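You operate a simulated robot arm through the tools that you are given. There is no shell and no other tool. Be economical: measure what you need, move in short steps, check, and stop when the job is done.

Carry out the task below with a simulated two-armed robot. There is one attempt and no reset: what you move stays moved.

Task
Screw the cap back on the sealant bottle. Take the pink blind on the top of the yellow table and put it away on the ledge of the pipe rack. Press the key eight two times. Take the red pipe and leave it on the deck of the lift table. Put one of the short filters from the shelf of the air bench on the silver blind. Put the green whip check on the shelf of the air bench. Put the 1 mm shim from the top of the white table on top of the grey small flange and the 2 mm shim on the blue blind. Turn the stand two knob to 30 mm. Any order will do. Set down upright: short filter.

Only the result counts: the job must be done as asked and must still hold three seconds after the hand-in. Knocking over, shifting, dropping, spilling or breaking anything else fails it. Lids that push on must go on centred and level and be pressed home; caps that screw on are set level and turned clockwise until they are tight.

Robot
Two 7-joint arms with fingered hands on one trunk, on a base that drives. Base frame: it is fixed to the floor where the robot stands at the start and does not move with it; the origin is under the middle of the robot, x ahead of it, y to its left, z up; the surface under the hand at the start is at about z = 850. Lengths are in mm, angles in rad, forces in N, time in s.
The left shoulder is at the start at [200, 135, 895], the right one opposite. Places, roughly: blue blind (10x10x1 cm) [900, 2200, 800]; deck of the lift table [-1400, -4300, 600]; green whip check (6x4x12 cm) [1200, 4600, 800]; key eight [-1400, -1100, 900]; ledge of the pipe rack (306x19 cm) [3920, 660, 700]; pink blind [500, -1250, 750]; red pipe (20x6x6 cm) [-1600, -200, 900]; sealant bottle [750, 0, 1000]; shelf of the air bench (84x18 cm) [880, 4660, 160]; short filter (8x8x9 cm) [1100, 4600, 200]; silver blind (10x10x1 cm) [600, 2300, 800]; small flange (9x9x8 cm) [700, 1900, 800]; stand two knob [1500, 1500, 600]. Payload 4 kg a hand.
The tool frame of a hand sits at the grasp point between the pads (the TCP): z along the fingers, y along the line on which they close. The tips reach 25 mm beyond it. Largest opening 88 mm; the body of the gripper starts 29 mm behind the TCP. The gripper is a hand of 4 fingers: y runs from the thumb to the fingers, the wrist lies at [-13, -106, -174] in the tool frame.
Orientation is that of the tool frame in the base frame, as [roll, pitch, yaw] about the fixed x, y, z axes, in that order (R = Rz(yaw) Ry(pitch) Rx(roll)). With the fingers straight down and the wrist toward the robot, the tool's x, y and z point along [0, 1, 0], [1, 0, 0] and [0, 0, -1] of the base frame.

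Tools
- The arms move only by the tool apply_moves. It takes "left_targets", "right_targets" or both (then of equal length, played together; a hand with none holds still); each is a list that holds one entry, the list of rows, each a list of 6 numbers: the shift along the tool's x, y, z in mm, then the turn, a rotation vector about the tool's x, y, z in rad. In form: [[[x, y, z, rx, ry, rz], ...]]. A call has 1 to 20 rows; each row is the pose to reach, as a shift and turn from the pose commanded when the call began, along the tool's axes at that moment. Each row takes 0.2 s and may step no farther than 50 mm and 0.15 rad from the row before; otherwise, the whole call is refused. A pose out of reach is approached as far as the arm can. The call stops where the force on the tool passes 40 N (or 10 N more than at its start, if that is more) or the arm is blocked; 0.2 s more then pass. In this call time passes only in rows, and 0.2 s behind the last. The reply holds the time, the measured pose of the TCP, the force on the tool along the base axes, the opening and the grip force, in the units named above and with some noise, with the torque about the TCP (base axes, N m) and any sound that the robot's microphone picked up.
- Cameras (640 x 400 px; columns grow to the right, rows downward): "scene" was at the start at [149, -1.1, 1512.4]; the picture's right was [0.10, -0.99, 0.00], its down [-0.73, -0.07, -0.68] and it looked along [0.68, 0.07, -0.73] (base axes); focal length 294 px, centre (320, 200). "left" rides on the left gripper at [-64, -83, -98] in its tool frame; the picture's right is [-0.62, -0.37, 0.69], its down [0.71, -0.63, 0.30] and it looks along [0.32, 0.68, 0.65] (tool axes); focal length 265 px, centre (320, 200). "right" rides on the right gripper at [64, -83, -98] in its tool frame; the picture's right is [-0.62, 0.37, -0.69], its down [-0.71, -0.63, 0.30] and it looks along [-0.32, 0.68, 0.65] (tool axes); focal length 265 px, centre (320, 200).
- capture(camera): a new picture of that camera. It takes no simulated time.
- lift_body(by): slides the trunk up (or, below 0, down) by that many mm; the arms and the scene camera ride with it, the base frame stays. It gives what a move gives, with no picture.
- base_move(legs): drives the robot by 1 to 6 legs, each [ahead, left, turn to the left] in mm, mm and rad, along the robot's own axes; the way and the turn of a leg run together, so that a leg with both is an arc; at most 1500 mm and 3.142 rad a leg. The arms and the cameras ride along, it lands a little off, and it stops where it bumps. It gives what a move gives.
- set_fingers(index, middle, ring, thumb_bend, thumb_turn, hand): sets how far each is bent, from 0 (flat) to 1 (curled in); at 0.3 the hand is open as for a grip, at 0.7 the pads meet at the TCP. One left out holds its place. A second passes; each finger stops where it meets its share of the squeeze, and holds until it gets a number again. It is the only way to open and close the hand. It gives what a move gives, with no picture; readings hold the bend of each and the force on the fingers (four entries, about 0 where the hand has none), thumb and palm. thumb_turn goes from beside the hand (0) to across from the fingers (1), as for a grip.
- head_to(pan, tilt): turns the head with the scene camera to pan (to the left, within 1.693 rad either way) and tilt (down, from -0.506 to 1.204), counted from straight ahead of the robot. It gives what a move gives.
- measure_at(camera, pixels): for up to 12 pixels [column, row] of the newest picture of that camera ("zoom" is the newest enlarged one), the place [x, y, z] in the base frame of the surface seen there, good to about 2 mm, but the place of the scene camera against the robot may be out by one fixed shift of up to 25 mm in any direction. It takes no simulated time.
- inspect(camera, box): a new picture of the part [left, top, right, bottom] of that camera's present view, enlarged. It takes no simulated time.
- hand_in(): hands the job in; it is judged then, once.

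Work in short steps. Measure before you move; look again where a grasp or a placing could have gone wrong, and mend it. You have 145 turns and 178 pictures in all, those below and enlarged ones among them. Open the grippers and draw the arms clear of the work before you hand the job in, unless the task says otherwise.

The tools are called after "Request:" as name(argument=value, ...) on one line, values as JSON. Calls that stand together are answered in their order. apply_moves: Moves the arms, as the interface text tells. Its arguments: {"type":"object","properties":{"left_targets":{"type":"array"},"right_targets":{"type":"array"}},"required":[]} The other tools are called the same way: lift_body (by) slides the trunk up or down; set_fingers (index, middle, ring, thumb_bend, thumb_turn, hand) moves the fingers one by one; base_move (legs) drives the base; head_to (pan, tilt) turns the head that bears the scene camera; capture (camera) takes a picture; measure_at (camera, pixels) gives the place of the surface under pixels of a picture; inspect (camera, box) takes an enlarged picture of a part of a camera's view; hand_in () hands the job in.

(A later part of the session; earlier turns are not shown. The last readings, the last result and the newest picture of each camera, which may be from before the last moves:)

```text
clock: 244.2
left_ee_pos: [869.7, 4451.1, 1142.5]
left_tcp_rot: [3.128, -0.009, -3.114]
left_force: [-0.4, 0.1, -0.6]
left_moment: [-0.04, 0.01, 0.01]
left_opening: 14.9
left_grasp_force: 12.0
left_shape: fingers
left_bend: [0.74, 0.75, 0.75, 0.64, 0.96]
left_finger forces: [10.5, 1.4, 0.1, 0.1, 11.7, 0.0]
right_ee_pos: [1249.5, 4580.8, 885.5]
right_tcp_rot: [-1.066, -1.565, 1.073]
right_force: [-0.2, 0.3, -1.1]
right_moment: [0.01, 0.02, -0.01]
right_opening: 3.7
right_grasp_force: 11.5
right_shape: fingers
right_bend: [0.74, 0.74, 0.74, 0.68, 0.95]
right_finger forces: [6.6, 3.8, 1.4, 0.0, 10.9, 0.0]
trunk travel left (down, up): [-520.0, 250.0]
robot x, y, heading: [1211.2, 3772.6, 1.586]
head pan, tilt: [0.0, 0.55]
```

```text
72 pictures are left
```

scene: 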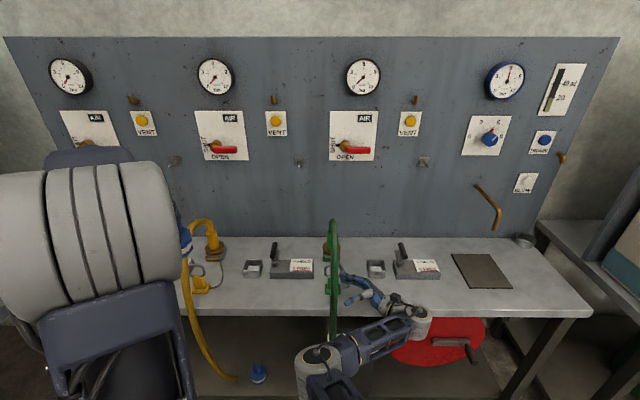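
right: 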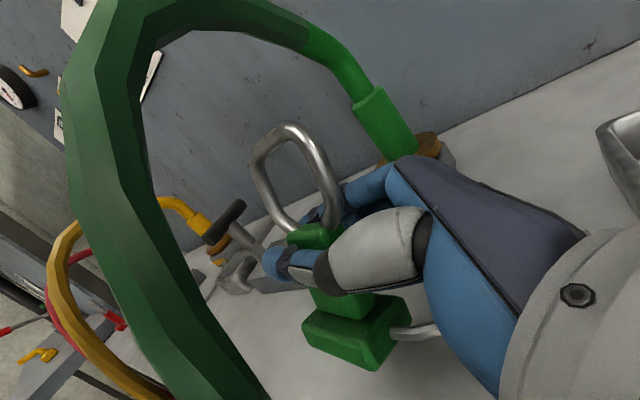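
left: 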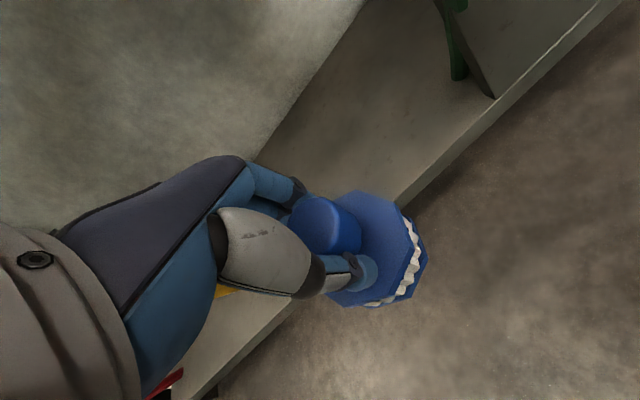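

The whip check is in hand. I draw it out to the right, raise the left hand a bit, back off 320 mm, strafe 330 mm left, and lower the trunk 220 mm.

Request:
apply_moves(right_targets=[[[0, 0, -40, 0, 0, 0], [5, 0, -85, 0, 0, 0], [10, 0, -130, 0, 0, 0], [15, 0, -165, 0, 0, 0]]], left_targets=[[[0, 0, -30, 0, 0, 0], [0, 0, -60, 0, 0, 0], [0, 0, -90, 0, 0, 0], [0, 0, -120, 0, 0, 0]]])

Request:
base_move(legs=[[-320, 0, 0], [0, 330, 0]])

Request:
lift_body(by=-220)

Request:
apply_moves(right_targets=[[[-30, -20, 0, -0.15, 0, 0], [-60, -40, 0, -0.3, 0, 0], [-90, -60, 0, -0.45, 0, 0], [-120, -80, 0, -0.6, 0, 0], [-155, -100, 0, -0.75, 0, 0], [-190, -120, 0, -0.9, 0, 0], [-225, -140, 0, -1.05, 0, 0], [-260, -160, 0, -1.2, 0, 0], [-300, -170, 0, -1.2, 0, 0], [-340, -180, 0, -1.2, 0, 0]]])

Request:
capture(camera="right")

```text
clock: 245.2
left_ee_pos: [870.2, 4448.7, 1262.9]
left_tcp_rot: [3.13, -0.008, -3.113]
left_force: [0.2, 0.1, -0.4]
left_moment: [0.02, -0.06, 0.0]
left_opening: 15.1
left_grasp_force: 11.2
left_shape: fingers
left_bend: [0.74, 0.75, 0.75, 0.65, 0.96]
left_finger forces: [10.6, 1.2, 0.1, 0.1, 11.7, 0.1]
right_ee_pos: [1415.0, 4582.4, 903.2]
right_tcp_rot: [-0.741, -1.568, 0.747]
right_force: [-0.3, 0.7, -0.7]
right_moment: [0.01, -0.01, 0.04]
right_opening: 3.7
right_grasp_force: 11.5
right_shape: fingers
right_bend: [0.74, 0.74, 0.75, 0.68, 0.95]
right_finger forces: [6.6, 3.7, 1.4, 0.1, 10.8, 0.0]
trunk travel left (down, up): [-520.0, 250.0]
robot x, y, heading: [1208.7, 3774.2, 1.581]
head pan, tilt: [0.0, 0.55]
```

```text
clock: 247.5
left_ee_pos: [882.2, 4191.2, 1263.4]
left_tcp_rot: [3.13, -0.007, -3.123]
left_force: [-0.2, 0.4, -0.6]
left_moment: [0.03, -0.02, -0.02]
left_opening: 14.9
left_grasp_force: 11.9
left_shape: fingers
left_bend: [0.74, 0.75, 0.75, 0.65, 0.97]
left_finger forces: [10.5, 1.5, 0.0, 0.1, 11.7, 0.0]
right_ee_pos: [1427.6, 4320.0, 902.3]
right_tcp_rot: [-1.116, -1.566, 1.115]
right_force: [-0.7, -0.3, -0.8]
right_moment: [0.03, -0.01, 0.0]
right_opening: 3.5
right_grasp_force: 10.8
right_shape: fingers
right_bend: [0.74, 0.74, 0.75, 0.68, 0.95]
right_finger forces: [6.5, 3.6, 1.6, 0.0, 10.7, 0.0]
trunk travel left (down, up): [-520.0, 250.0]
robot x, y, heading: [1219.8, 3515.3, 1.572]
head pan, tilt: [0.0, 0.55]
stopped in leg 2: the robot was blocked; the commanded pose is now the measured one
```

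```text
clock: 249.9
left_ee_pos: [880.4, 4189.3, 1043.4]
left_tcp_rot: [3.129, -0.007, -3.124]
left_force: [-0.5, 0.8, -0.4]
left_moment: [0.01, 0.01, -0.01]
left_opening: 15.1
left_grasp_force: 12.9
left_shape: fingers
left_bend: [0.74, 0.75, 0.75, 0.65, 0.97]
left_finger forces: [10.6, 1.4, 0.0, 0.0, 11.7, 0.0]
right_ee_pos: [1428.2, 4320.1, 683.5]
right_tcp_rot: [-1.247, -1.565, 1.249]
right_force: [-0.2, -0.4, -0.6]
right_moment: [0.0, 0.0, -0.01]
right_opening: 3.3
right_grasp_force: 11.2
right_shape: fingers
right_bend: [0.74, 0.74, 0.75, 0.68, 0.95]
right_finger forces: [6.5, 3.6, 1.5, 0.0, 10.7, 0.0]
trunk travel left (down, up): [-300.0, 470.0]
robot x, y, heading: [1216.7, 3514.4, 1.574]
head pan, tilt: [0.0, 0.55]
```

```text
clock: 252.1
left_ee_pos: [880.8, 4190.9, 1041.3]
left_tcp_rot: [3.13, -0.008, -3.123]
left_force: [-0.7, 0.1, -0.5]
left_moment: [0.04, -0.02, -0.02]
left_opening: 14.8
left_grasp_force: 12.0
left_shape: fingers
left_bend: [0.74, 0.75, 0.75, 0.65, 0.97]
left_finger forces: [10.7, 1.2, 0.1, 0.0, 11.6, 0.1]
right_ee_pos: [1425.7, 4140.0, 341.7]
right_tcp_rot: [-1.083, -1.569, -0.113]
right_force: [-0.9, -0.9, -0.9]
right_moment: [0.03, 0.0, 0.02]
right_opening: 2.3
right_grasp_force: 10.5
right_shape: fingers
right_bend: [0.74, 0.74, 0.75, 0.69, 0.95]
right_finger forces: [5.9, 3.1, 1.6, 0.0, 10.4, 0.0]
trunk travel left (down, up): [-300.0, 470.0]
robot x, y, heading: [1215.7, 3517.8, 1.572]
head pan, tilt: [0.0, 0.55]
```

```text
71 pictures are left
```

right: 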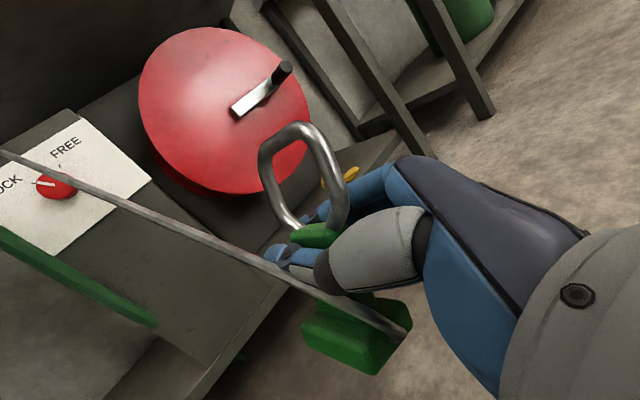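

The tether wire still trails to the bench without load. The robot bumped something behind, so I stay clear of it: 60 mm ahead, 330 left, then 220 ahead to bring the whip check before the shelf.

Request:
base_move(legs=[[60, 0, 0], [0, 330, 0], [220, 0, 0]])

Request:
capture(camera="right")

Request:
head_to(pan=-1.69, tilt=0.6)

Request:
capture(camera="scene")

```text
clock: 256.1
left_ee_pos: [559.4, 4482.8, 1042.2]
left_tcp_rot: [3.131, -0.008, -3.13]
left_force: [-0.1, -0.1, -0.9]
left_moment: [0.0, -0.01, -0.02]
left_opening: 14.9
left_grasp_force: 11.9
left_shape: fingers
left_bend: [0.74, 0.75, 0.75, 0.65, 0.97]
left_finger forces: [10.6, 1.3, 0.0, 0.0, 11.6, 0.1]
right_ee_pos: [1103.0, 4425.0, 341.0]
right_tcp_rot: [-2.219, -1.566, 1.006]
right_force: [0.1, -0.7, -0.4]
right_moment: [-0.01, -0.01, -0.01]
right_opening: 2.3
right_grasp_force: 10.3
right_shape: fingers
right_bend: [0.74, 0.74, 0.75, 0.69, 0.95]
right_finger forces: [5.8, 3.1, 1.6, 0.0, 10.2, 0.0]
trunk travel left (down, up): [-300.0, 470.0]
robot x, y, heading: [891.3, 3802.6, 1.565]
head pan, tilt: [0.0, 0.55]
```

```text
70 pictures are left
```

right: 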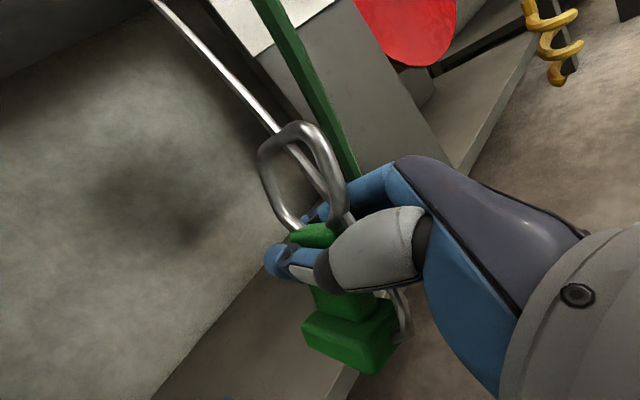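

```text
clock: 257.9
left_ee_pos: [558.7, 4481.4, 1042.9]
left_tcp_rot: [3.13, -0.007, -3.13]
left_force: [0.6, 0.1, -0.4]
left_moment: [0.01, -0.01, 0.03]
left_opening: 15.1
left_grasp_force: 11.6
left_shape: fingers
left_bend: [0.74, 0.75, 0.75, 0.65, 0.97]
left_finger forces: [10.6, 1.3, 0.0, 0.0, 11.6, 0.0]
right_ee_pos: [1102.3, 4424.5, 342.5]
right_tcp_rot: [-2.081, -1.566, 0.869]
right_force: [0.1, -0.3, -1.1]
right_moment: [-0.02, -0.04, 0.01]
right_opening: 2.3
right_grasp_force: 10.1
right_shape: fingers
right_bend: [0.74, 0.74, 0.75, 0.69, 0.95]
right_finger forces: [5.8, 3.1, 1.5, 0.1, 10.3, 0.0]
trunk travel left (down, up): [-300.0, 470.0]
robot x, y, heading: [888.9, 3802.0, 1.566]
head pan, tilt: [-1.689, 0.6]
```

```text
69 pictures are left
```

scene: 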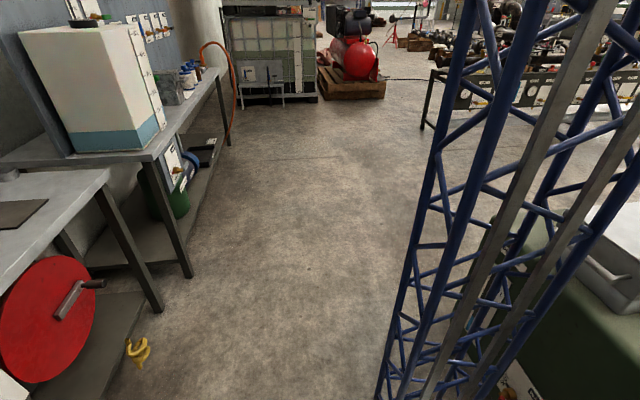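

Clear. I reach in 200 mm over the shelf and lower the whip check.

Request:
apply_moves(right_targets=[[[0, 15, 46, 0, 0, 0], [0, 31, 95, 0, 0, 0], [-10, 46, 143, 0, 0, 0], [-25, 62, 190, 0, 0, 0], [-70, 62, 190, 0, 0, 0], [-110, 62, 190, 0, 0, 0]]])

Request:
capture(camera="right")

```text
refused: row 2 steps farther than a row can; nothing moved
```

```text
68 pictures are left
```

right: 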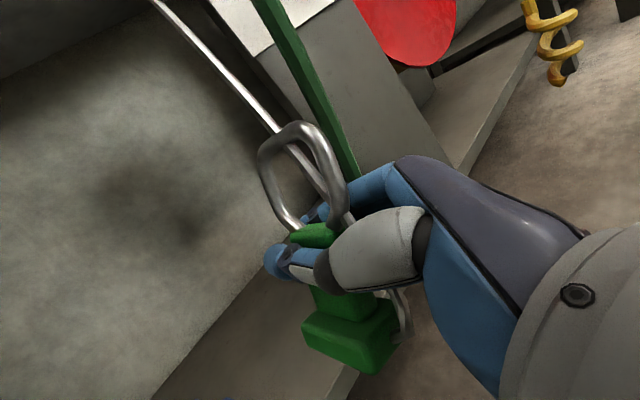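

Refused for step size; I use smaller steps.

Request:
apply_moves(right_targets=[[[0, 13, 40, 0, 0, 0], [0, 26, 80, 0, 0, 0], [-5, 39, 120, 0, 0, 0], [-15, 52, 158, 0, 0, 0], [-25, 62, 190, 0, 0, 0], [-70, 62, 190, 0, 0, 0], [-110, 62, 190, 0, 0, 0]]])

Request:
capture(camera="right")

```text
clock: 259.5
left_ee_pos: [558.4, 4481.1, 1042.8]
left_tcp_rot: [3.129, -0.008, -3.132]
left_force: [-0.4, 0.1, -0.2]
left_moment: [0.01, 0.04, 0.02]
left_opening: 14.8
left_grasp_force: 11.9
left_shape: fingers
left_bend: [0.74, 0.75, 0.75, 0.65, 0.97]
left_finger forces: [10.7, 1.3, 0.0, 0.0, 11.7, 0.0]
right_ee_pos: [1096.0, 4589.8, 346.7]
right_tcp_rot: [-1.946, -1.569, 0.736]
right_force: [0.8, -0.2, -0.7]
right_moment: [0.02, -0.03, 0.01]
right_opening: 1.9
right_grasp_force: 9.7
right_shape: fingers
right_bend: [0.74, 0.74, 0.75, 0.69, 0.95]
right_finger forces: [5.8, 2.9, 1.8, 0.0, 10.1, 0.0]
right hand out of reach, approached as far as the arm can: row 4, 5, 6, 7
trunk travel left (down, up): [-300.0, 470.0]
robot x, y, heading: [886.7, 3804.9, 1.563]
head pan, tilt: [-1.689, 0.6]
```

```text
67 pictures are left
```

right: 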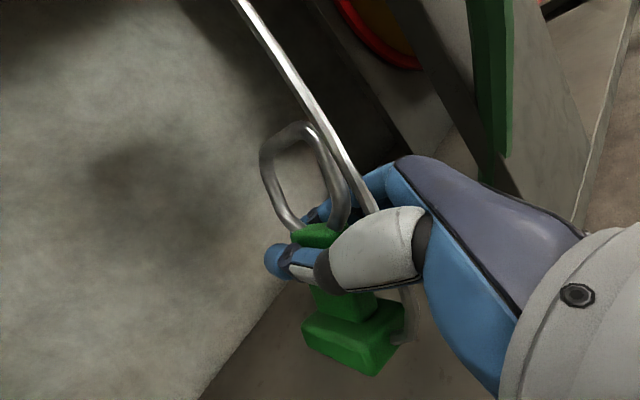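

Out of reach at this trunk height. I lower the trunk 118 mm and drive 45 mm forward to bring the block over the shelf.

Request:
base_move(legs=[[45, 0, 0]])

Request:
lift_body(by=-118)

Request:
capture(camera="right")

Request:
measure_at(camera="right", pixels=[[305, 345], [370, 372], [330, 325], [250, 340], [200, 390], [300, 395], [420, 395], [330, 355], [375, 340]])

```text
clock: 260.4
left_ee_pos: [559.6, 4528.5, 1043.4]
left_tcp_rot: [3.13, -0.007, -3.132]
left_force: [0.6, 0.9, -0.9]
left_moment: [0.02, 0.01, 0.03]
left_opening: 14.8
left_grasp_force: 10.7
left_shape: fingers
left_bend: [0.74, 0.75, 0.75, 0.65, 0.97]
left_finger forces: [10.6, 1.3, 0.1, 0.1, 11.6, 0.1]
right_ee_pos: [1095.3, 4637.6, 346.5]
right_tcp_rot: [-2.075, -1.568, 0.863]
right_force: [0.1, -0.1, -1.2]
right_moment: [-0.01, -0.03, -0.01]
right_opening: 1.8
right_grasp_force: 10.0
right_shape: fingers
right_bend: [0.74, 0.74, 0.75, 0.69, 0.95]
right_finger forces: [5.7, 3.0, 1.7, 0.0, 10.1, 0.0]
trunk travel left (down, up): [-300.0, 470.0]
robot x, y, heading: [888.2, 3852.4, 1.559]
head pan, tilt: [-1.689, 0.6]
```

```text
clock: 261.9
left_ee_pos: [559.2, 4529.2, 924.0]
left_tcp_rot: [3.128, -0.008, -3.132]
left_force: [-0.6, 0.3, -1.0]
left_moment: [0.02, 0.04, -0.02]
left_opening: 14.8
left_grasp_force: 11.6
left_shape: fingers
left_bend: [0.74, 0.75, 0.75, 0.65, 0.97]
left_finger forces: [10.7, 1.3, 0.0, 0.1, 11.5, 0.0]
right_ee_pos: [1095.7, 4636.1, 229.2]
right_tcp_rot: [-1.948, -1.567, 0.737]
right_force: [0.5, -0.5, 0.6]
right_moment: [0.0, -0.02, -0.01]
right_opening: 1.9
right_grasp_force: 9.9
right_shape: fingers
right_bend: [0.74, 0.74, 0.75, 0.69, 0.95]
right_finger forces: [5.8, 3.0, 1.7, 0.0, 10.0, 0.0]
trunk travel left (down, up): [-182.0, 588.0]
robot x, y, heading: [890.8, 3854.1, 1.565]
head pan, tilt: [-1.689, 0.6]
```

```text
66 pictures are left
```

right: 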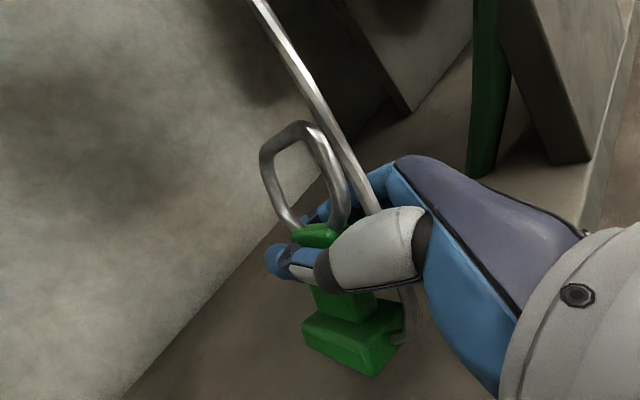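

```text
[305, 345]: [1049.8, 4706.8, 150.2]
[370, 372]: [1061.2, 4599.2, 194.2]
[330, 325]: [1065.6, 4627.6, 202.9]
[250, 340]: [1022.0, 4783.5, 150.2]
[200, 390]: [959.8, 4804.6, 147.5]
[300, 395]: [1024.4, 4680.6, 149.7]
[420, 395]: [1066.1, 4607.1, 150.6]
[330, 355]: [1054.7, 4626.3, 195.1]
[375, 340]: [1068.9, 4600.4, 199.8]
```

The base's underside is about 40 mm above the shelf. I lower the trunk 32 mm and then creep down with the arm until it touches.

Request:
lift_body(by=-32)

Request:
apply_moves(right_targets=[[[-2, 0, 0, 0, 0, 0], [-4, 0, 0, 0, 0, 0], [-6, 0, 0, 0, 0, 0]]])

Request:
inspect(camera="right", box=[240, 250, 440, 400])

```text
clock: 262.6
left_ee_pos: [557.9, 4528.7, 892.9]
left_tcp_rot: [3.13, -0.007, -3.132]
left_force: [1.0, -0.4, -1.4]
left_moment: [-0.02, 0.0, -0.05]
left_opening: 15.2
left_grasp_force: 11.6
left_shape: fingers
left_bend: [0.74, 0.75, 0.75, 0.65, 0.97]
left_finger forces: [10.6, 1.2, 0.0, 0.0, 11.7, 0.1]
right_ee_pos: [1096.2, 4638.5, 199.9]
right_tcp_rot: [-0.979, -1.569, -0.233]
right_force: [0.9, 2.0, 7.3]
right_moment: [0.04, -0.01, 0.02]
right_opening: 0.2
right_grasp_force: 9.8
right_shape: fingers
right_bend: [0.74, 0.74, 0.75, 0.71, 0.93]
right_finger forces: [5.9, 2.7, 1.9, 0.0, 10.1, 0.1]
trunk travel left (down, up): [-150.0, 620.0]
robot x, y, heading: [890.3, 3848.9, 1.56]
head pan, tilt: [-1.689, 0.6]
```

```text
clock: 263.4
left_ee_pos: [560.3, 4527.7, 893.2]
left_tcp_rot: [3.13, -0.006, -3.133]
left_force: [-0.5, -0.9, -0.3]
left_moment: [-0.02, -0.03, -0.03]
left_opening: 15.0
left_grasp_force: 11.4
left_shape: fingers
left_bend: [0.74, 0.75, 0.75, 0.65, 0.97]
left_finger forces: [10.6, 1.3, 0.1, 0.1, 11.7, 0.0]
right_ee_pos: [1096.2, 4636.8, 197.5]
right_tcp_rot: [-1.371, -1.568, 0.16]
right_force: [0.5, 5.3, 14.7]
right_moment: [0.06, 0.04, -0.02]
right_opening: 0.2
right_grasp_force: 10.2
right_shape: fingers
right_bend: [0.74, 0.74, 0.75, 0.71, 0.92]
right_finger forces: [6.4, 2.7, 1.2, 0.1, 11.0, 0.1]
right hand out of reach, approached as far as the arm can: row 3
trunk travel left (down, up): [-150.0, 620.0]
robot x, y, heading: [886.8, 3850.0, 1.563]
head pan, tilt: [-1.689, 0.6]
```

```text
2.67 times, centred on (340, 325) of right
```

zoom: 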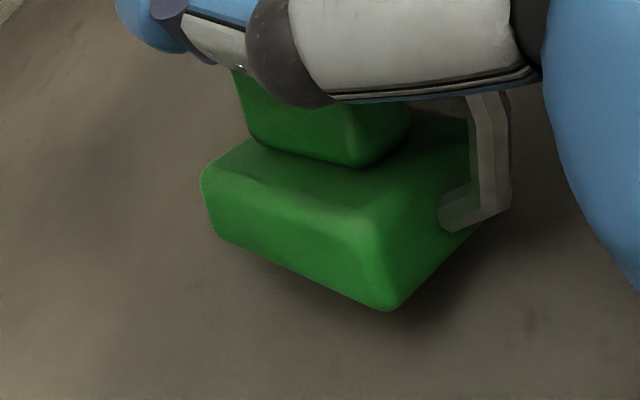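

It rests on the shelf with 15 N. I open, and withdraw straight back.

Request:
set_fingers(hand="right", index=0.3, middle=0.3, ring=0.3, thumb_bend=0.25)

Request:
apply_moves(right_targets=[[[0, 0, -30, 0, 0, 0], [0, 0, -65, 0, 0, 0], [0, 0, -110, 0, 0, 0], [0, 0, -150, 0, 0, 0]]])

Request:
capture(camera="right")

```text
clock: 264.4
left_ee_pos: [559.2, 4529.4, 892.6]
left_tcp_rot: [3.13, -0.008, -3.132]
left_force: [0.4, 0.1, -0.6]
left_moment: [-0.02, -0.04, 0.01]
left_opening: 14.6
left_grasp_force: 11.4
left_shape: fingers
left_bend: [0.74, 0.75, 0.75, 0.65, 0.97]
left_finger forces: [10.5, 1.3, 0.1, 0.0, 11.5, 0.1]
right_ee_pos: [1095.9, 4636.4, 196.3]
right_tcp_rot: [-2.19, -1.566, 0.977]
right_force: [0.3, -0.1, 0.3]
right_moment: [0.0, 0.0, -0.01]
right_opening: 87.8
right_grasp_force: 0.0
right_shape: fingers
right_bend: [0.3, 0.3, 0.3, 0.25, 0.97]
right_finger forces: [0.1, 0.0, 0.0, 0.1, 0.1, 0.0]
trunk travel left (down, up): [-150.0, 620.0]
robot x, y, heading: [886.3, 3847.6, 1.563]
head pan, tilt: [-1.689, 0.6]
```

```text
clock: 265.4
left_ee_pos: [558.0, 4528.6, 892.7]
left_tcp_rot: [3.129, -0.007, -3.132]
left_force: [0.8, 0.2, -0.6]
left_moment: [0.01, -0.01, -0.03]
left_opening: 14.9
left_grasp_force: 12.0
left_shape: fingers
left_bend: [0.74, 0.75, 0.75, 0.65, 0.97]
left_finger forces: [10.6, 1.4, 0.0, 0.0, 11.6, 0.0]
right_ee_pos: [1149.3, 4496.2, 194.7]
right_tcp_rot: [-1.85, -1.567, 0.64]
right_force: [0.1, 1.1, -0.1]
right_moment: [0.0, 0.01, 0.0]
right_opening: 88.0
right_grasp_force: 0.0
right_shape: fingers
right_bend: [0.3, 0.3, 0.3, 0.25, 0.97]
right_finger forces: [0.0, 0.1, 0.0, 0.0, 0.0, 0.0]
trunk travel left (down, up): [-150.0, 620.0]
robot x, y, heading: [888.4, 3850.1, 1.562]
head pan, tilt: [-1.689, 0.6]
```

```text
64 pictures are left
```

right: 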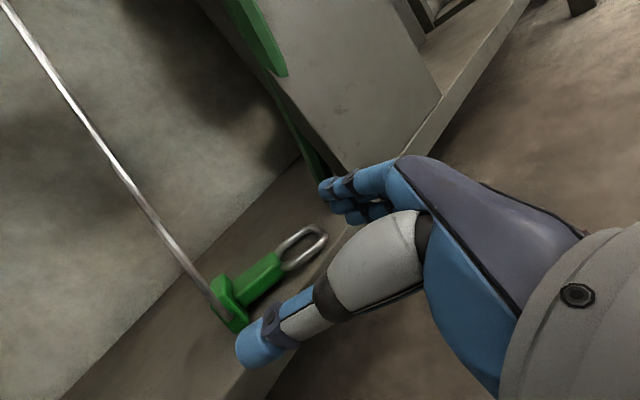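

The whip check lies on the shelf (only the filter must stand upright). Now I back off, raise the trunk, and strafe left toward the lane behind the white table, then look.

Request:
base_move(legs=[[-170, 0, 0]])

Request:
lift_body(by=400)

Request:
base_move(legs=[[0, 1000, 0], [0, 0, -1.56]])

Request:
head_to(pan=-0.7, tilt=0.55)

Request:
capture(camera="scene")

```text
clock: 266.9
left_ee_pos: [559.5, 4360.1, 893.2]
left_tcp_rot: [3.13, -0.007, -3.134]
left_force: [-1.0, 0.4, -0.9]
left_moment: [0.0, 0.03, 0.02]
left_opening: 15.2
left_grasp_force: 11.6
left_shape: fingers
left_bend: [0.74, 0.75, 0.75, 0.65, 0.97]
left_finger forces: [10.6, 1.3, 0.0, 0.1, 11.5, 0.0]
right_ee_pos: [1149.3, 4328.2, 193.9]
right_tcp_rot: [-1.859, -1.566, 0.646]
right_force: [0.2, -0.2, 0.2]
right_moment: [-0.03, 0.02, 0.02]
right_opening: 88.1
right_grasp_force: 0.1
right_shape: fingers
right_bend: [0.3, 0.3, 0.3, 0.25, 0.97]
right_finger forces: [0.0, 0.1, 0.1, 0.1, 0.0, 0.0]
trunk travel left (down, up): [-150.0, 620.0]
robot x, y, heading: [885.3, 3681.3, 1.559]
head pan, tilt: [-1.689, 0.6]
```

```text
clock: 270.7
left_ee_pos: [557.9, 4360.2, 1292.9]
left_tcp_rot: [3.129, -0.007, -3.134]
left_force: [1.1, 0.7, -1.1]
left_moment: [0.0, -0.03, -0.02]
left_opening: 14.8
left_grasp_force: 11.4
left_shape: fingers
left_bend: [0.74, 0.75, 0.75, 0.65, 0.97]
left_finger forces: [10.7, 1.2, 0.0, 0.0, 11.6, 0.1]
right_ee_pos: [1148.7, 4328.1, 594.0]
right_tcp_rot: [-1.53, -1.567, 0.316]
right_force: [0.9, -0.8, 0.4]
right_moment: [0.01, -0.04, 0.01]
right_opening: 87.9
right_grasp_force: 0.1
right_shape: fingers
right_bend: [0.3, 0.3, 0.3, 0.25, 0.97]
right_finger forces: [0.1, 0.1, 0.0, 0.0, 0.0, 0.0]
trunk travel left (down, up): [-550.0, 220.0]
robot x, y, heading: [885.2, 3680.3, 1.561]
head pan, tilt: [-1.689, 0.6]
```

```text
clock: 275.0
left_ee_pos: [-302.3, 4378.2, 1291.7]
left_tcp_rot: [3.132, -0.006, 3.135]
left_force: [-0.5, 0.0, -0.7]
left_moment: [0.0, 0.0, -0.02]
left_opening: 15.0
left_grasp_force: 11.8
left_shape: fingers
left_bend: [0.74, 0.75, 0.75, 0.65, 0.97]
left_finger forces: [10.8, 1.2, 0.1, 0.1, 11.7, 0.1]
right_ee_pos: [298.2, 4338.7, 595.6]
right_tcp_rot: [2.324, -1.565, 2.712]
right_force: [20.8, 4.0, -2.8]
right_moment: [-0.07, -0.04, -0.27]
right_opening: 43.5
right_grasp_force: 10.0
right_shape: fingers
right_bend: [0.3, 0.3, 0.3, 0.72, 1.0]
right_finger forces: [0.1, 0.0, 0.1, 0.0, 20.4, 0.0]
trunk travel left (down, up): [-550.0, 220.0]
robot x, y, heading: [18.4, 3698.5, 1.547]
head pan, tilt: [-1.689, 0.6]
stopped in leg 1: the force on the tool passed its limit at 47 N (the readings are from after the stop); the commanded pose is now the measured one
```

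```text
clock: 276.2
left_ee_pos: [-302.4, 4378.3, 1292.7]
left_tcp_rot: [3.13, -0.008, 3.14]
left_force: [0.3, -0.9, -0.6]
left_moment: [0.0, -0.02, 0.0]
left_opening: 14.9
left_grasp_force: 12.0
left_shape: fingers
left_bend: [0.74, 0.75, 0.75, 0.65, 0.97]
left_finger forces: [10.8, 1.3, 0.1, 0.0, 11.7, 0.0]
right_ee_pos: [295.3, 4337.8, 594.9]
right_tcp_rot: [2.437, -1.563, 2.605]
right_force: [26.4, 0.5, -1.4]
right_moment: [-0.03, 0.03, -0.06]
right_opening: 40.1
right_grasp_force: 13.1
right_shape: fingers
right_bend: [0.3, 0.3, 0.3, 0.47, 1.0]
right_finger forces: [0.0, 0.1, 0.1, 0.0, 25.5, 0.1]
trunk travel left (down, up): [-550.0, 220.0]
robot x, y, heading: [19.0, 3699.4, 1.545]
head pan, tilt: [-0.7, 0.55]
```

```text
63 pictures are left
```

scene: 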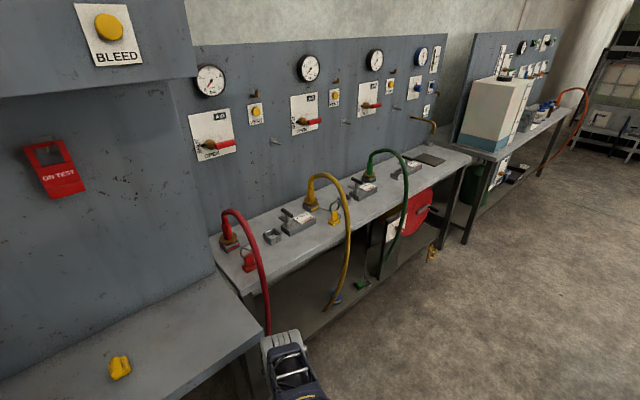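

The right thumb touched the red hose. I step right 40 mm, back off 250 mm, then continue left and turn.

Request:
base_move(legs=[[0, -40, 0], [-250, 0, 0], [0, 250, 0], [0, 0, -1.55]])

Request:
head_to(pan=-0.8, tilt=0.5)

Request:
capture(camera="scene")

```text
clock: 283.7
left_ee_pos: [465.6, 3801.8, 1293.5]
left_tcp_rot: [3.13, -0.007, 1.619]
left_force: [0.8, 0.1, -0.6]
left_moment: [0.01, 0.01, -0.02]
left_opening: 14.3
left_grasp_force: 11.7
left_shape: fingers
left_bend: [0.74, 0.75, 0.75, 0.65, 0.97]
left_finger forces: [10.4, 1.1, 0.0, 0.0, 11.2, 0.0]
right_ee_pos: [458.8, 3203.0, 595.0]
right_tcp_rot: [2.94, -1.568, 0.585]
right_force: [-0.1, 0.4, -0.5]
right_moment: [0.0, 0.01, -0.01]
right_opening: 88.0
right_grasp_force: 0.0
right_shape: fingers
right_bend: [0.3, 0.3, 0.3, 0.25, 0.98]
right_finger forces: [0.1, 0.1, 0.0, 0.0, 0.0, 0.0]
trunk travel left (down, up): [-550.0, 220.0]
robot x, y, heading: [-196.0, 3444.0, 0.033]
head pan, tilt: [-0.7, 0.55]
```

```text
clock: 284.3
left_ee_pos: [466.3, 3802.1, 1292.3]
left_tcp_rot: [3.13, -0.008, 1.621]
left_force: [0.0, 0.3, -0.8]
left_moment: [0.01, 0.0, 0.02]
left_opening: 14.3
left_grasp_force: 11.2
left_shape: fingers
left_bend: [0.74, 0.75, 0.75, 0.65, 0.97]
left_finger forces: [10.5, 1.2, 0.1, 0.0, 11.2, 0.1]
right_ee_pos: [458.1, 3204.1, 595.2]
right_tcp_rot: [2.389, -1.566, 1.138]
right_force: [0.6, 0.2, -0.3]
right_moment: [0.02, -0.01, -0.03]
right_opening: 87.7
right_grasp_force: 0.1
right_shape: fingers
right_bend: [0.3, 0.3, 0.3, 0.25, 0.98]
right_finger forces: [0.1, 0.1, 0.0, 0.0, 0.0, 0.1]
trunk travel left (down, up): [-550.0, 220.0]
robot x, y, heading: [-200.0, 3441.5, 0.032]
head pan, tilt: [-0.799, 0.499]
```

```text
62 pictures are left
```

scene: 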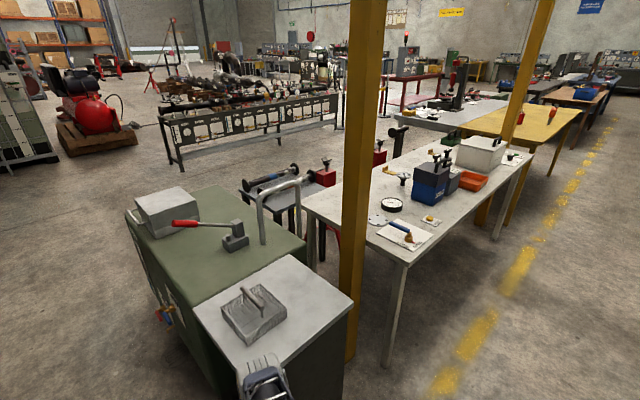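

The lane along the table's −x side is free. I back 480 mm so that the hands clear the cabinet, then strafe right to y≈2150 and look at the table.

Request:
base_move(legs=[[-480, 0, -0.03], [0, -1290, 0]])

Request:
head_to(pan=0, tilt=0.55)

Request:
capture(camera="scene")

```text
clock: 293.3
left_ee_pos: [-4.0, 2471.9, 1292.5]
left_tcp_rot: [3.13, -0.008, 1.586]
left_force: [-0.2, 0.7, -1.0]
left_moment: [-0.01, 0.03, 0.01]
left_opening: 14.2
left_grasp_force: 12.4
left_shape: fingers
left_bend: [0.74, 0.75, 0.75, 0.65, 0.97]
left_finger forces: [10.5, 1.0, 0.1, 0.0, 11.2, 0.0]
right_ee_pos: [-32.9, 1874.7, 595.8]
right_tcp_rot: [2.431, -1.566, 1.06]
right_force: [0.3, 0.6, -0.8]
right_moment: [0.02, 0.0, -0.01]
right_opening: 88.0
right_grasp_force: 0.1
right_shape: fingers
right_bend: [0.3, 0.3, 0.3, 0.25, 0.98]
right_finger forces: [0.0, 0.0, 0.0, 0.0, 0.0, 0.0]
trunk travel left (down, up): [-550.0, 220.0]
robot x, y, heading: [-683.8, 2139.6, -0.005]
head pan, tilt: [-0.799, 0.499]
```

```text
clock: 294.4
left_ee_pos: [-4.6, 2472.1, 1293.4]
left_tcp_rot: [3.13, -0.007, 1.584]
left_force: [-0.2, -0.8, -1.5]
left_moment: [0.01, 0.01, -0.04]
left_opening: 14.3
left_grasp_force: 11.4
left_shape: fingers
left_bend: [0.74, 0.75, 0.75, 0.65, 0.97]
left_finger forces: [10.6, 1.0, 0.0, 0.1, 11.2, 0.0]
right_ee_pos: [-33.5, 1874.7, 594.7]
right_tcp_rot: [2.593, -1.567, 0.897]
right_force: [0.4, 0.2, -0.8]
right_moment: [0.03, -0.01, 0.01]
right_opening: 88.0
right_grasp_force: 0.1
right_shape: fingers
right_bend: [0.3, 0.3, 0.3, 0.25, 0.98]
right_finger forces: [0.1, 0.0, 0.1, 0.1, 0.0, 0.0]
trunk travel left (down, up): [-550.0, 220.0]
robot x, y, heading: [-681.5, 2138.1, -0.004]
head pan, tilt: [0.0, 0.55]
```

```text
61 pictures are left
```

scene: 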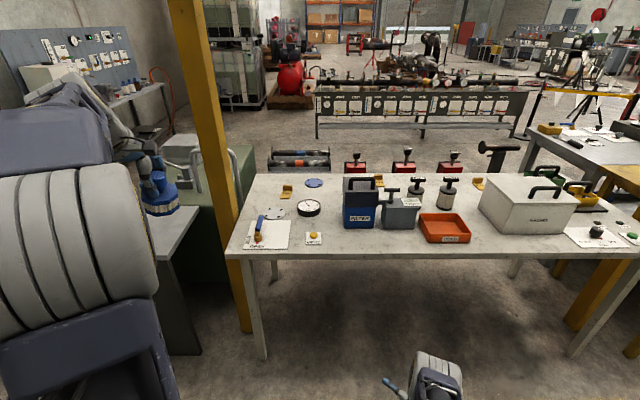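

I zoom on the left half of the table to identify silver blind, blue blind, shims and flange.

Request:
inspect(camera="scene", box=[220, 160, 500, 260])

Request:
measure_at(camera="scene", pixels=[[275, 212], [314, 183], [287, 192], [380, 181], [479, 185], [391, 190], [309, 208], [350, 185], [235, 250], [258, 235]])

```text
2.29 times, centred on (360, 210) of scene
```

zoom: 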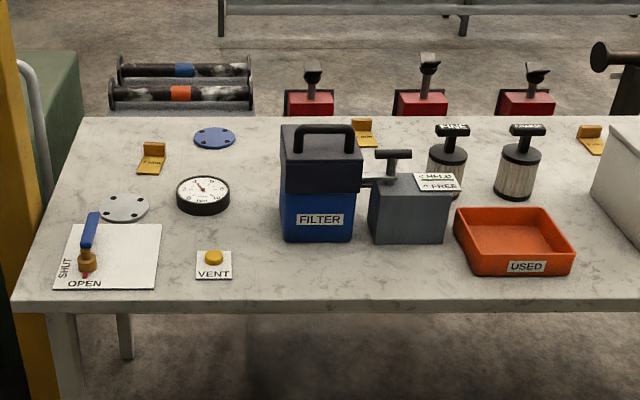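

```text
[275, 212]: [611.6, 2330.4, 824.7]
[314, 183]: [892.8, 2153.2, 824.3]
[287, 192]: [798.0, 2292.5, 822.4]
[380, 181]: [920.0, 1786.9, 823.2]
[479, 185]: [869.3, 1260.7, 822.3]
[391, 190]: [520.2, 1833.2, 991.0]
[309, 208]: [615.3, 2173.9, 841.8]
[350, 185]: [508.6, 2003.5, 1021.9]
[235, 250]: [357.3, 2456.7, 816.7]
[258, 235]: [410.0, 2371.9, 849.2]
```

Silver blind about (603,2341), blue blind (885,2164), shims at (790,2303), (912,1798), (861,1272). I raise and retract the right hand, then drive ahead so that the left hand reaches the silver blind.

Request:
apply_moves(right_targets=[[[40, -9, -23, 0, 0, 0], [80, -18, -46, 0, 0, 0], [120, -27, -70, 0, 0, 0], [160, -36, -93, 0, 0, 0], [200, -45, -116, 0, 0, 0], [240, -54, -140, 0, 0, 0], [280, -63, -163, 0, 0, 0], [315, -73, -186, 0, 0, 0]]])

Request:
base_move(legs=[[0, -50, 0], [500, 0, 0]])

Request:
capture(camera="left")

Request:
capture(camera="scene")

```text
clock: 296.2
left_ee_pos: [-3.8, 2471.9, 1293.0]
left_tcp_rot: [3.13, -0.007, 1.584]
left_force: [0.0, -0.1, -0.5]
left_moment: [-0.01, 0.02, 0.02]
left_opening: 14.3
left_grasp_force: 11.2
left_shape: fingers
left_bend: [0.74, 0.75, 0.75, 0.65, 0.97]
left_finger forces: [10.7, 1.1, 0.2, 0.1, 11.1, 0.1]
right_ee_pos: [-219.6, 1845.1, 856.2]
right_tcp_rot: [1.64, -1.481, 1.841]
right_force: [-0.1, 0.6, 0.0]
right_moment: [0.02, 0.02, 0.0]
right_opening: 88.1
right_grasp_force: 0.1
right_shape: fingers
right_bend: [0.3, 0.3, 0.3, 0.25, 0.98]
right_finger forces: [0.0, 0.1, 0.0, 0.0, 0.0, 0.0]
right hand out of reach, approached as far as the arm can: row 7, 8
trunk travel left (down, up): [-550.0, 220.0]
robot x, y, heading: [-680.6, 2139.6, -0.005]
head pan, tilt: [0.0, 0.55]
```

```text
clock: 299.7
left_ee_pos: [500.2, 2407.5, 1292.2]
left_tcp_rot: [3.128, -0.005, 1.572]
left_force: [0.2, 0.6, 0.6]
left_moment: [0.0, 0.07, 0.03]
left_opening: 14.5
left_grasp_force: 11.5
left_shape: fingers
left_bend: [0.74, 0.75, 0.75, 0.65, 0.97]
left_finger forces: [10.8, 1.1, 0.0, 0.0, 11.2, 0.1]
right_ee_pos: [275.6, 1785.1, 853.7]
right_tcp_rot: [1.686, -1.483, 1.785]
right_force: [0.5, -0.7, -0.7]
right_moment: [0.0, 0.02, 0.02]
right_opening: 88.0
right_grasp_force: 0.0
right_shape: fingers
right_bend: [0.3, 0.3, 0.3, 0.25, 0.98]
right_finger forces: [0.0, 0.0, 0.0, 0.0, 0.1, 0.0]
trunk travel left (down, up): [-550.0, 220.0]
robot x, y, heading: [-181.5, 2082.2, -0.017]
head pan, tilt: [0.0, 0.55]
```

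```text
59 pictures are left
```

left: 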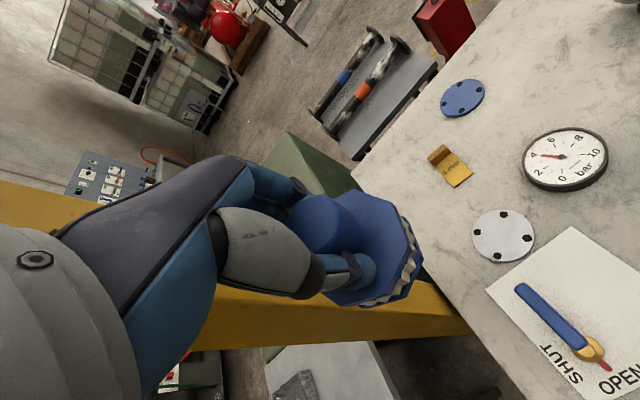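

```text
58 pictures are left
```

scene: 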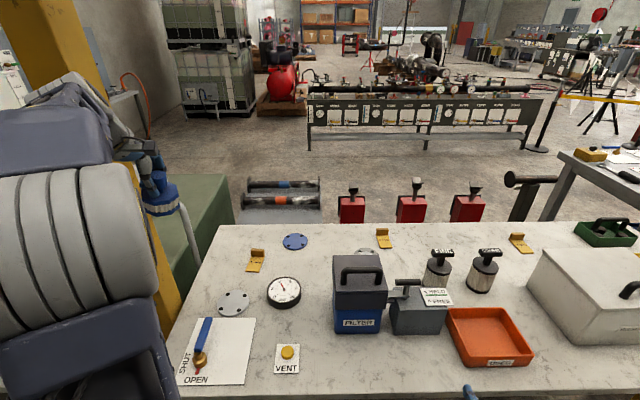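

I measure the silver blind (503,236), blue blind (462,98), shim (450,165) and filter in the left picture, and zoom to read the shim.

Request:
measure_at(camera="left", pixels=[[503, 236], [474, 236], [533, 236], [503, 211], [503, 262], [462, 98], [442, 152], [458, 175], [410, 270], [380, 300], [330, 225], [400, 230]])

Request:
inspect(camera="left", box=[410, 130, 490, 200])

Request:
inspect(camera="scene", box=[230, 220, 410, 300])

```text
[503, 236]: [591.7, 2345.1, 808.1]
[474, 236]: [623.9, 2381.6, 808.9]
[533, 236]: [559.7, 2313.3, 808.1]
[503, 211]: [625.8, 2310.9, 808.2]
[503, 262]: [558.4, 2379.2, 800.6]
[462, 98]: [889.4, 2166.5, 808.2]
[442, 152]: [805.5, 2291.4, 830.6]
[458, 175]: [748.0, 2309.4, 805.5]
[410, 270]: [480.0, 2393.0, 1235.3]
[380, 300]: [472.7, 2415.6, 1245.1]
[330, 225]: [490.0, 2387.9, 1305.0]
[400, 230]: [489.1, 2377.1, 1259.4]
```

```text
5.71 times, centred on (450, 165) of left
```

zoom: 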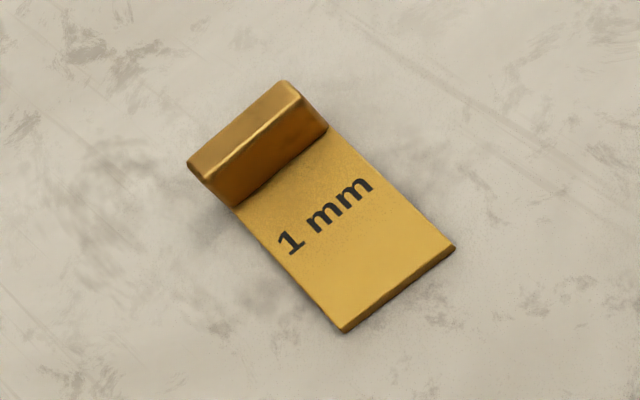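

```text
3.56 times, centred on (320, 260) of scene
```

zoom: 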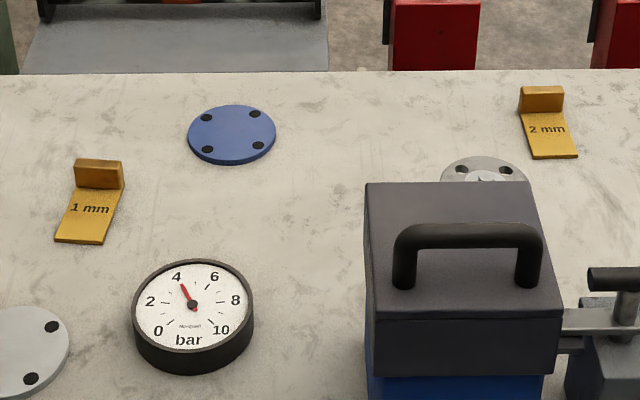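

1 mm shim is the near-left one, 2 mm the one at (912,1798). Silver blind centre (591.7,2345), top 808. I bring the filter above it and down to about 22 mm over it.

Request:
apply_moves(left_targets=[[[-20, 33, 0, 0.0136, -0.005, 0], [-40, 66, 0, 0.0136, -0.005, 0], [-59, 98.5, 0, 0.0136, -0.005, 0], [-59, 98.5, 45, 0.0136, -0.005, 0], [-59, 98.5, 90, 0.0136, -0.005, 0], [-59, 98.5, 135, 0.0136, -0.005, 0], [-59, 98.5, 180, 0.0136, -0.005, 0], [-59, 98.5, 225, 0.0136, -0.005, 0], [-59, 98.5, 270, 0.0136, -0.005, 0], [-59, 98.5, 315, 0.0136, -0.005, 0], [-59, 98.5, 355, 0.0136, -0.005, 0], [-59, 98.5, 390, 0.0136, -0.005, 0]]])

Request:
capture(camera="left")

Request:
measure_at(camera="left", pixels=[[350, 225], [395, 215], [415, 240], [410, 270], [405, 290], [380, 300], [430, 270], [440, 250], [430, 300], [420, 220]])

```text
clock: 302.3
left_ee_pos: [603.2, 2349.2, 901.7]
left_tcp_rot: [-3.14, -0.002, 1.571]
left_force: [-0.7, 0.2, -0.8]
left_moment: [-0.01, 0.0, -0.02]
left_opening: 13.6
left_grasp_force: 11.4
left_shape: fingers
left_bend: [0.74, 0.75, 0.75, 0.65, 0.97]
left_finger forces: [12.0, 1.1, 0.0, 0.0, 11.2, 0.0]
right_ee_pos: [275.9, 1785.3, 852.8]
right_tcp_rot: [1.67, -1.483, 1.801]
right_force: [0.0, 0.4, 0.1]
right_moment: [0.01, 0.0, -0.02]
right_opening: 87.9
right_grasp_force: 0.0
right_shape: fingers
right_bend: [0.3, 0.3, 0.3, 0.25, 0.98]
right_finger forces: [0.0, 0.0, 0.0, 0.0, 0.0, 0.1]
trunk travel left (down, up): [-550.0, 220.0]
robot x, y, heading: [-179.6, 2082.6, -0.02]
head pan, tilt: [0.0, 0.55]
```

```text
55 pictures are left
```

left: 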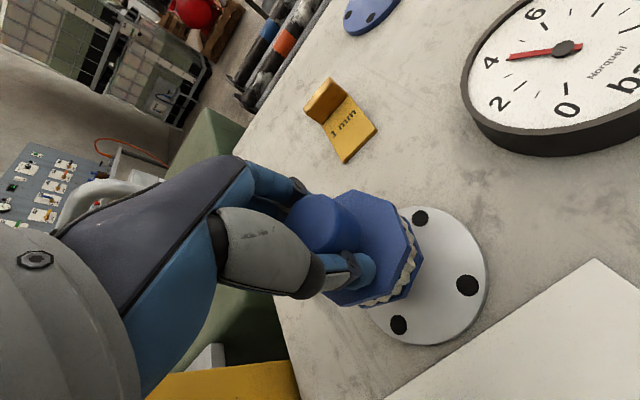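

```text
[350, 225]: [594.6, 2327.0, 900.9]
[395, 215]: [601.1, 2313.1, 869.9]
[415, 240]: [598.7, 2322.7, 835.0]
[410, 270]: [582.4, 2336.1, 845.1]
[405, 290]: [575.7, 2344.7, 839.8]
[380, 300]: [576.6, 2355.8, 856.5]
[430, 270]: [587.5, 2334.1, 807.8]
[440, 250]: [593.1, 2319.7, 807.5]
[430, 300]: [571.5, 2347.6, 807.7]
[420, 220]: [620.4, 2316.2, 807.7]
```

I check the filter's true centre by measuring its knob top around (318,222).

Request:
measure_at(camera="left", pixels=[[318, 222], [295, 222], [318, 200], [335, 205], [338, 235], [315, 245], [300, 235], [302, 205], [370, 200], [400, 225], [375, 260]])

Request:
inspect(camera="scene", box=[190, 230, 300, 330])

```text
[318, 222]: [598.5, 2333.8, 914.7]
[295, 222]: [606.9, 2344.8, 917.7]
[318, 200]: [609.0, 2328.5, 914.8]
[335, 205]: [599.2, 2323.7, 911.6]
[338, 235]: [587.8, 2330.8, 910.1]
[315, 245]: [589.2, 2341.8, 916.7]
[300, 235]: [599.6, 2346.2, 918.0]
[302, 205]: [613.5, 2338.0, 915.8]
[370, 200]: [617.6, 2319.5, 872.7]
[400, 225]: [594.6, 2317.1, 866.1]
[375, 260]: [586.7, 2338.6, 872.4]
```

```text
4.00 times, centred on (245, 280) of scene
```

zoom: 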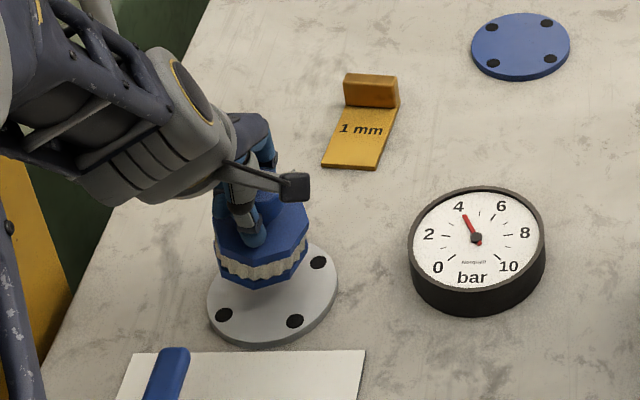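

The knob top slopes (higher toward +y by about 0.27 rad), so the filter has pivoted in the grip. I rotate the hand −0.26 rad about the finger axis to bring it upright and re-check.

Request:
apply_moves(left_targets=[[[2, -3, -10, 0, -0.09, 0], [4, -5, -15, 0, -0.18, 0], [5, -8, -15, 0, -0.26, 0]]])

Request:
capture(camera="left")

Request:
measure_at(camera="left", pixels=[[295, 222], [318, 200], [335, 205], [338, 235], [315, 245], [300, 235], [302, 205], [370, 200], [400, 225], [375, 260], [405, 290], [415, 240]])

Request:
inspect(camera="scene", box=[190, 230, 300, 330])

```text
clock: 303.1
left_ee_pos: [594.8, 2356.7, 917.9]
left_tcp_rot: [-3.14, 0.258, 1.571]
left_force: [-0.9, -0.4, -1.2]
left_moment: [-0.02, 0.0, 0.01]
left_opening: 14.0
left_grasp_force: 12.2
left_shape: fingers
left_bend: [0.74, 0.75, 0.75, 0.65, 0.97]
left_finger forces: [11.5, 0.9, 0.1, 0.1, 11.0, 0.0]
right_ee_pos: [276.7, 1785.3, 852.0]
right_tcp_rot: [1.71, -1.484, 1.759]
right_force: [0.2, -0.3, 0.4]
right_moment: [-0.01, 0.0, 0.0]
right_opening: 88.2
right_grasp_force: 0.0
right_shape: fingers
right_bend: [0.3, 0.3, 0.3, 0.25, 0.98]
right_finger forces: [0.0, 0.0, 0.0, 0.1, 0.0, 0.1]
trunk travel left (down, up): [-550.0, 220.0]
robot x, y, heading: [-179.9, 2078.9, -0.018]
head pan, tilt: [0.0, 0.55]
```

```text
53 pictures are left
```

left: 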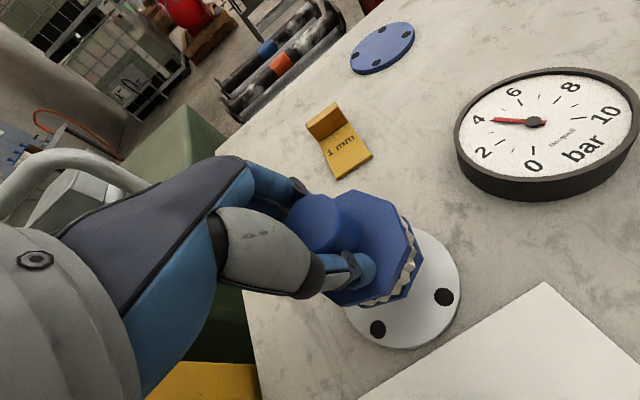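

```text
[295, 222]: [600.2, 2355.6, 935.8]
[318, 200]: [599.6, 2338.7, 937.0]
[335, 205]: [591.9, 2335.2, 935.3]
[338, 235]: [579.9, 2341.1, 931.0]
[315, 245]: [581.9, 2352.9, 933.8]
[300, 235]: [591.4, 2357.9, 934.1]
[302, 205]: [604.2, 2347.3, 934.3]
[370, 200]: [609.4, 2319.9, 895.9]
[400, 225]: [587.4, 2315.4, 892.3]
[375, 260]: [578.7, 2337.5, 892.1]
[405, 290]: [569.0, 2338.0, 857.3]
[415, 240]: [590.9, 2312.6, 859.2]
```

```text
4.00 times, centred on (245, 280) of scene
```

zoom: 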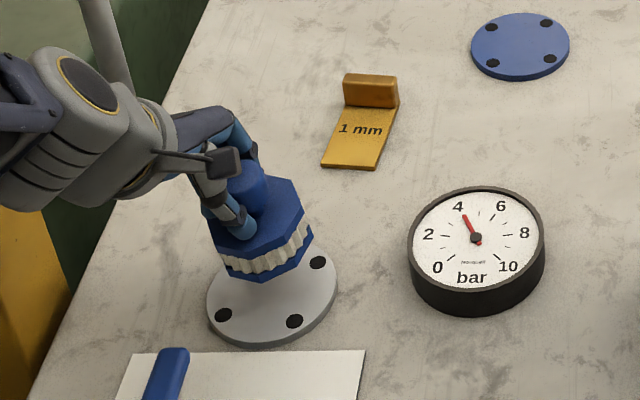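

By measurement the filter is now upright within about 0.1 rad and centred within a few mm of the blind. I lower 41 mm and creep to contact.

Request:
apply_moves(left_targets=[[[4, -2, 15, 0, 0, 0], [8, -4, 30, 0, 0, 0], [9.5, -5, 36, 0, 0, 0], [10.3, -5, 38.5, 0, 0, 0], [10.9, -5, 40.5, 0, 0, 0]]])

Request:
capture(camera="left")

Request:
inspect(camera="scene", box=[190, 230, 300, 330])

```text
clock: 304.3
left_ee_pos: [591.7, 2356.8, 877.8]
left_tcp_rot: [-3.142, 0.258, 1.571]
left_force: [0.7, -0.7, -0.5]
left_moment: [0.01, -0.01, -0.02]
left_opening: 13.7
left_grasp_force: 11.6
left_shape: fingers
left_bend: [0.74, 0.75, 0.75, 0.65, 0.97]
left_finger forces: [11.7, 0.9, 0.1, 0.0, 11.0, 0.0]
right_ee_pos: [276.1, 1784.9, 852.4]
right_tcp_rot: [1.693, -1.482, 1.778]
right_force: [-0.4, 0.6, 0.6]
right_moment: [-0.02, 0.01, 0.03]
right_opening: 87.9
right_grasp_force: 0.0
right_shape: fingers
right_bend: [0.3, 0.3, 0.3, 0.25, 0.98]
right_finger forces: [0.0, 0.0, 0.0, 0.0, 0.0, 0.0]
trunk travel left (down, up): [-550.0, 220.0]
robot x, y, heading: [-178.3, 2082.0, -0.019]
head pan, tilt: [0.0, 0.55]
```

```text
51 pictures are left
```

left: 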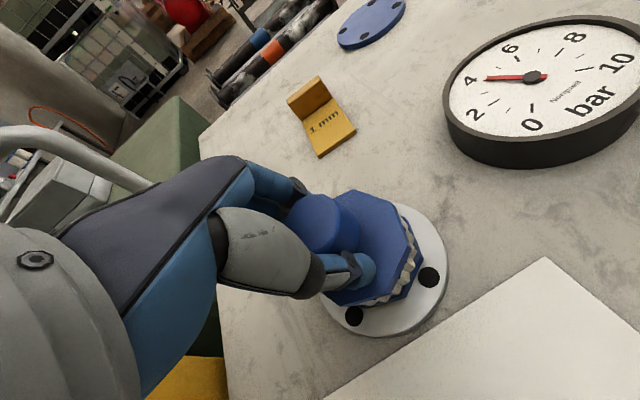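

```text
4.00 times, centred on (245, 280) of scene
```

zoom: 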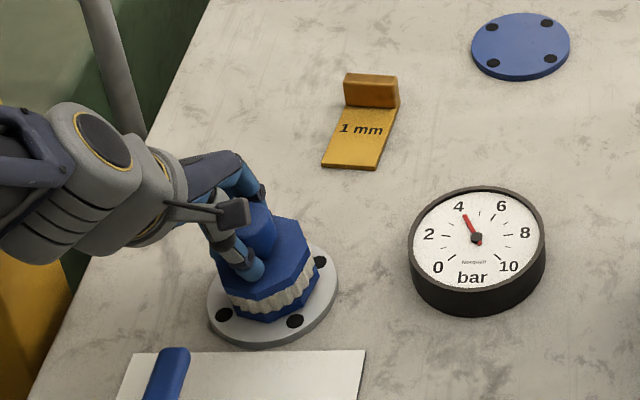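

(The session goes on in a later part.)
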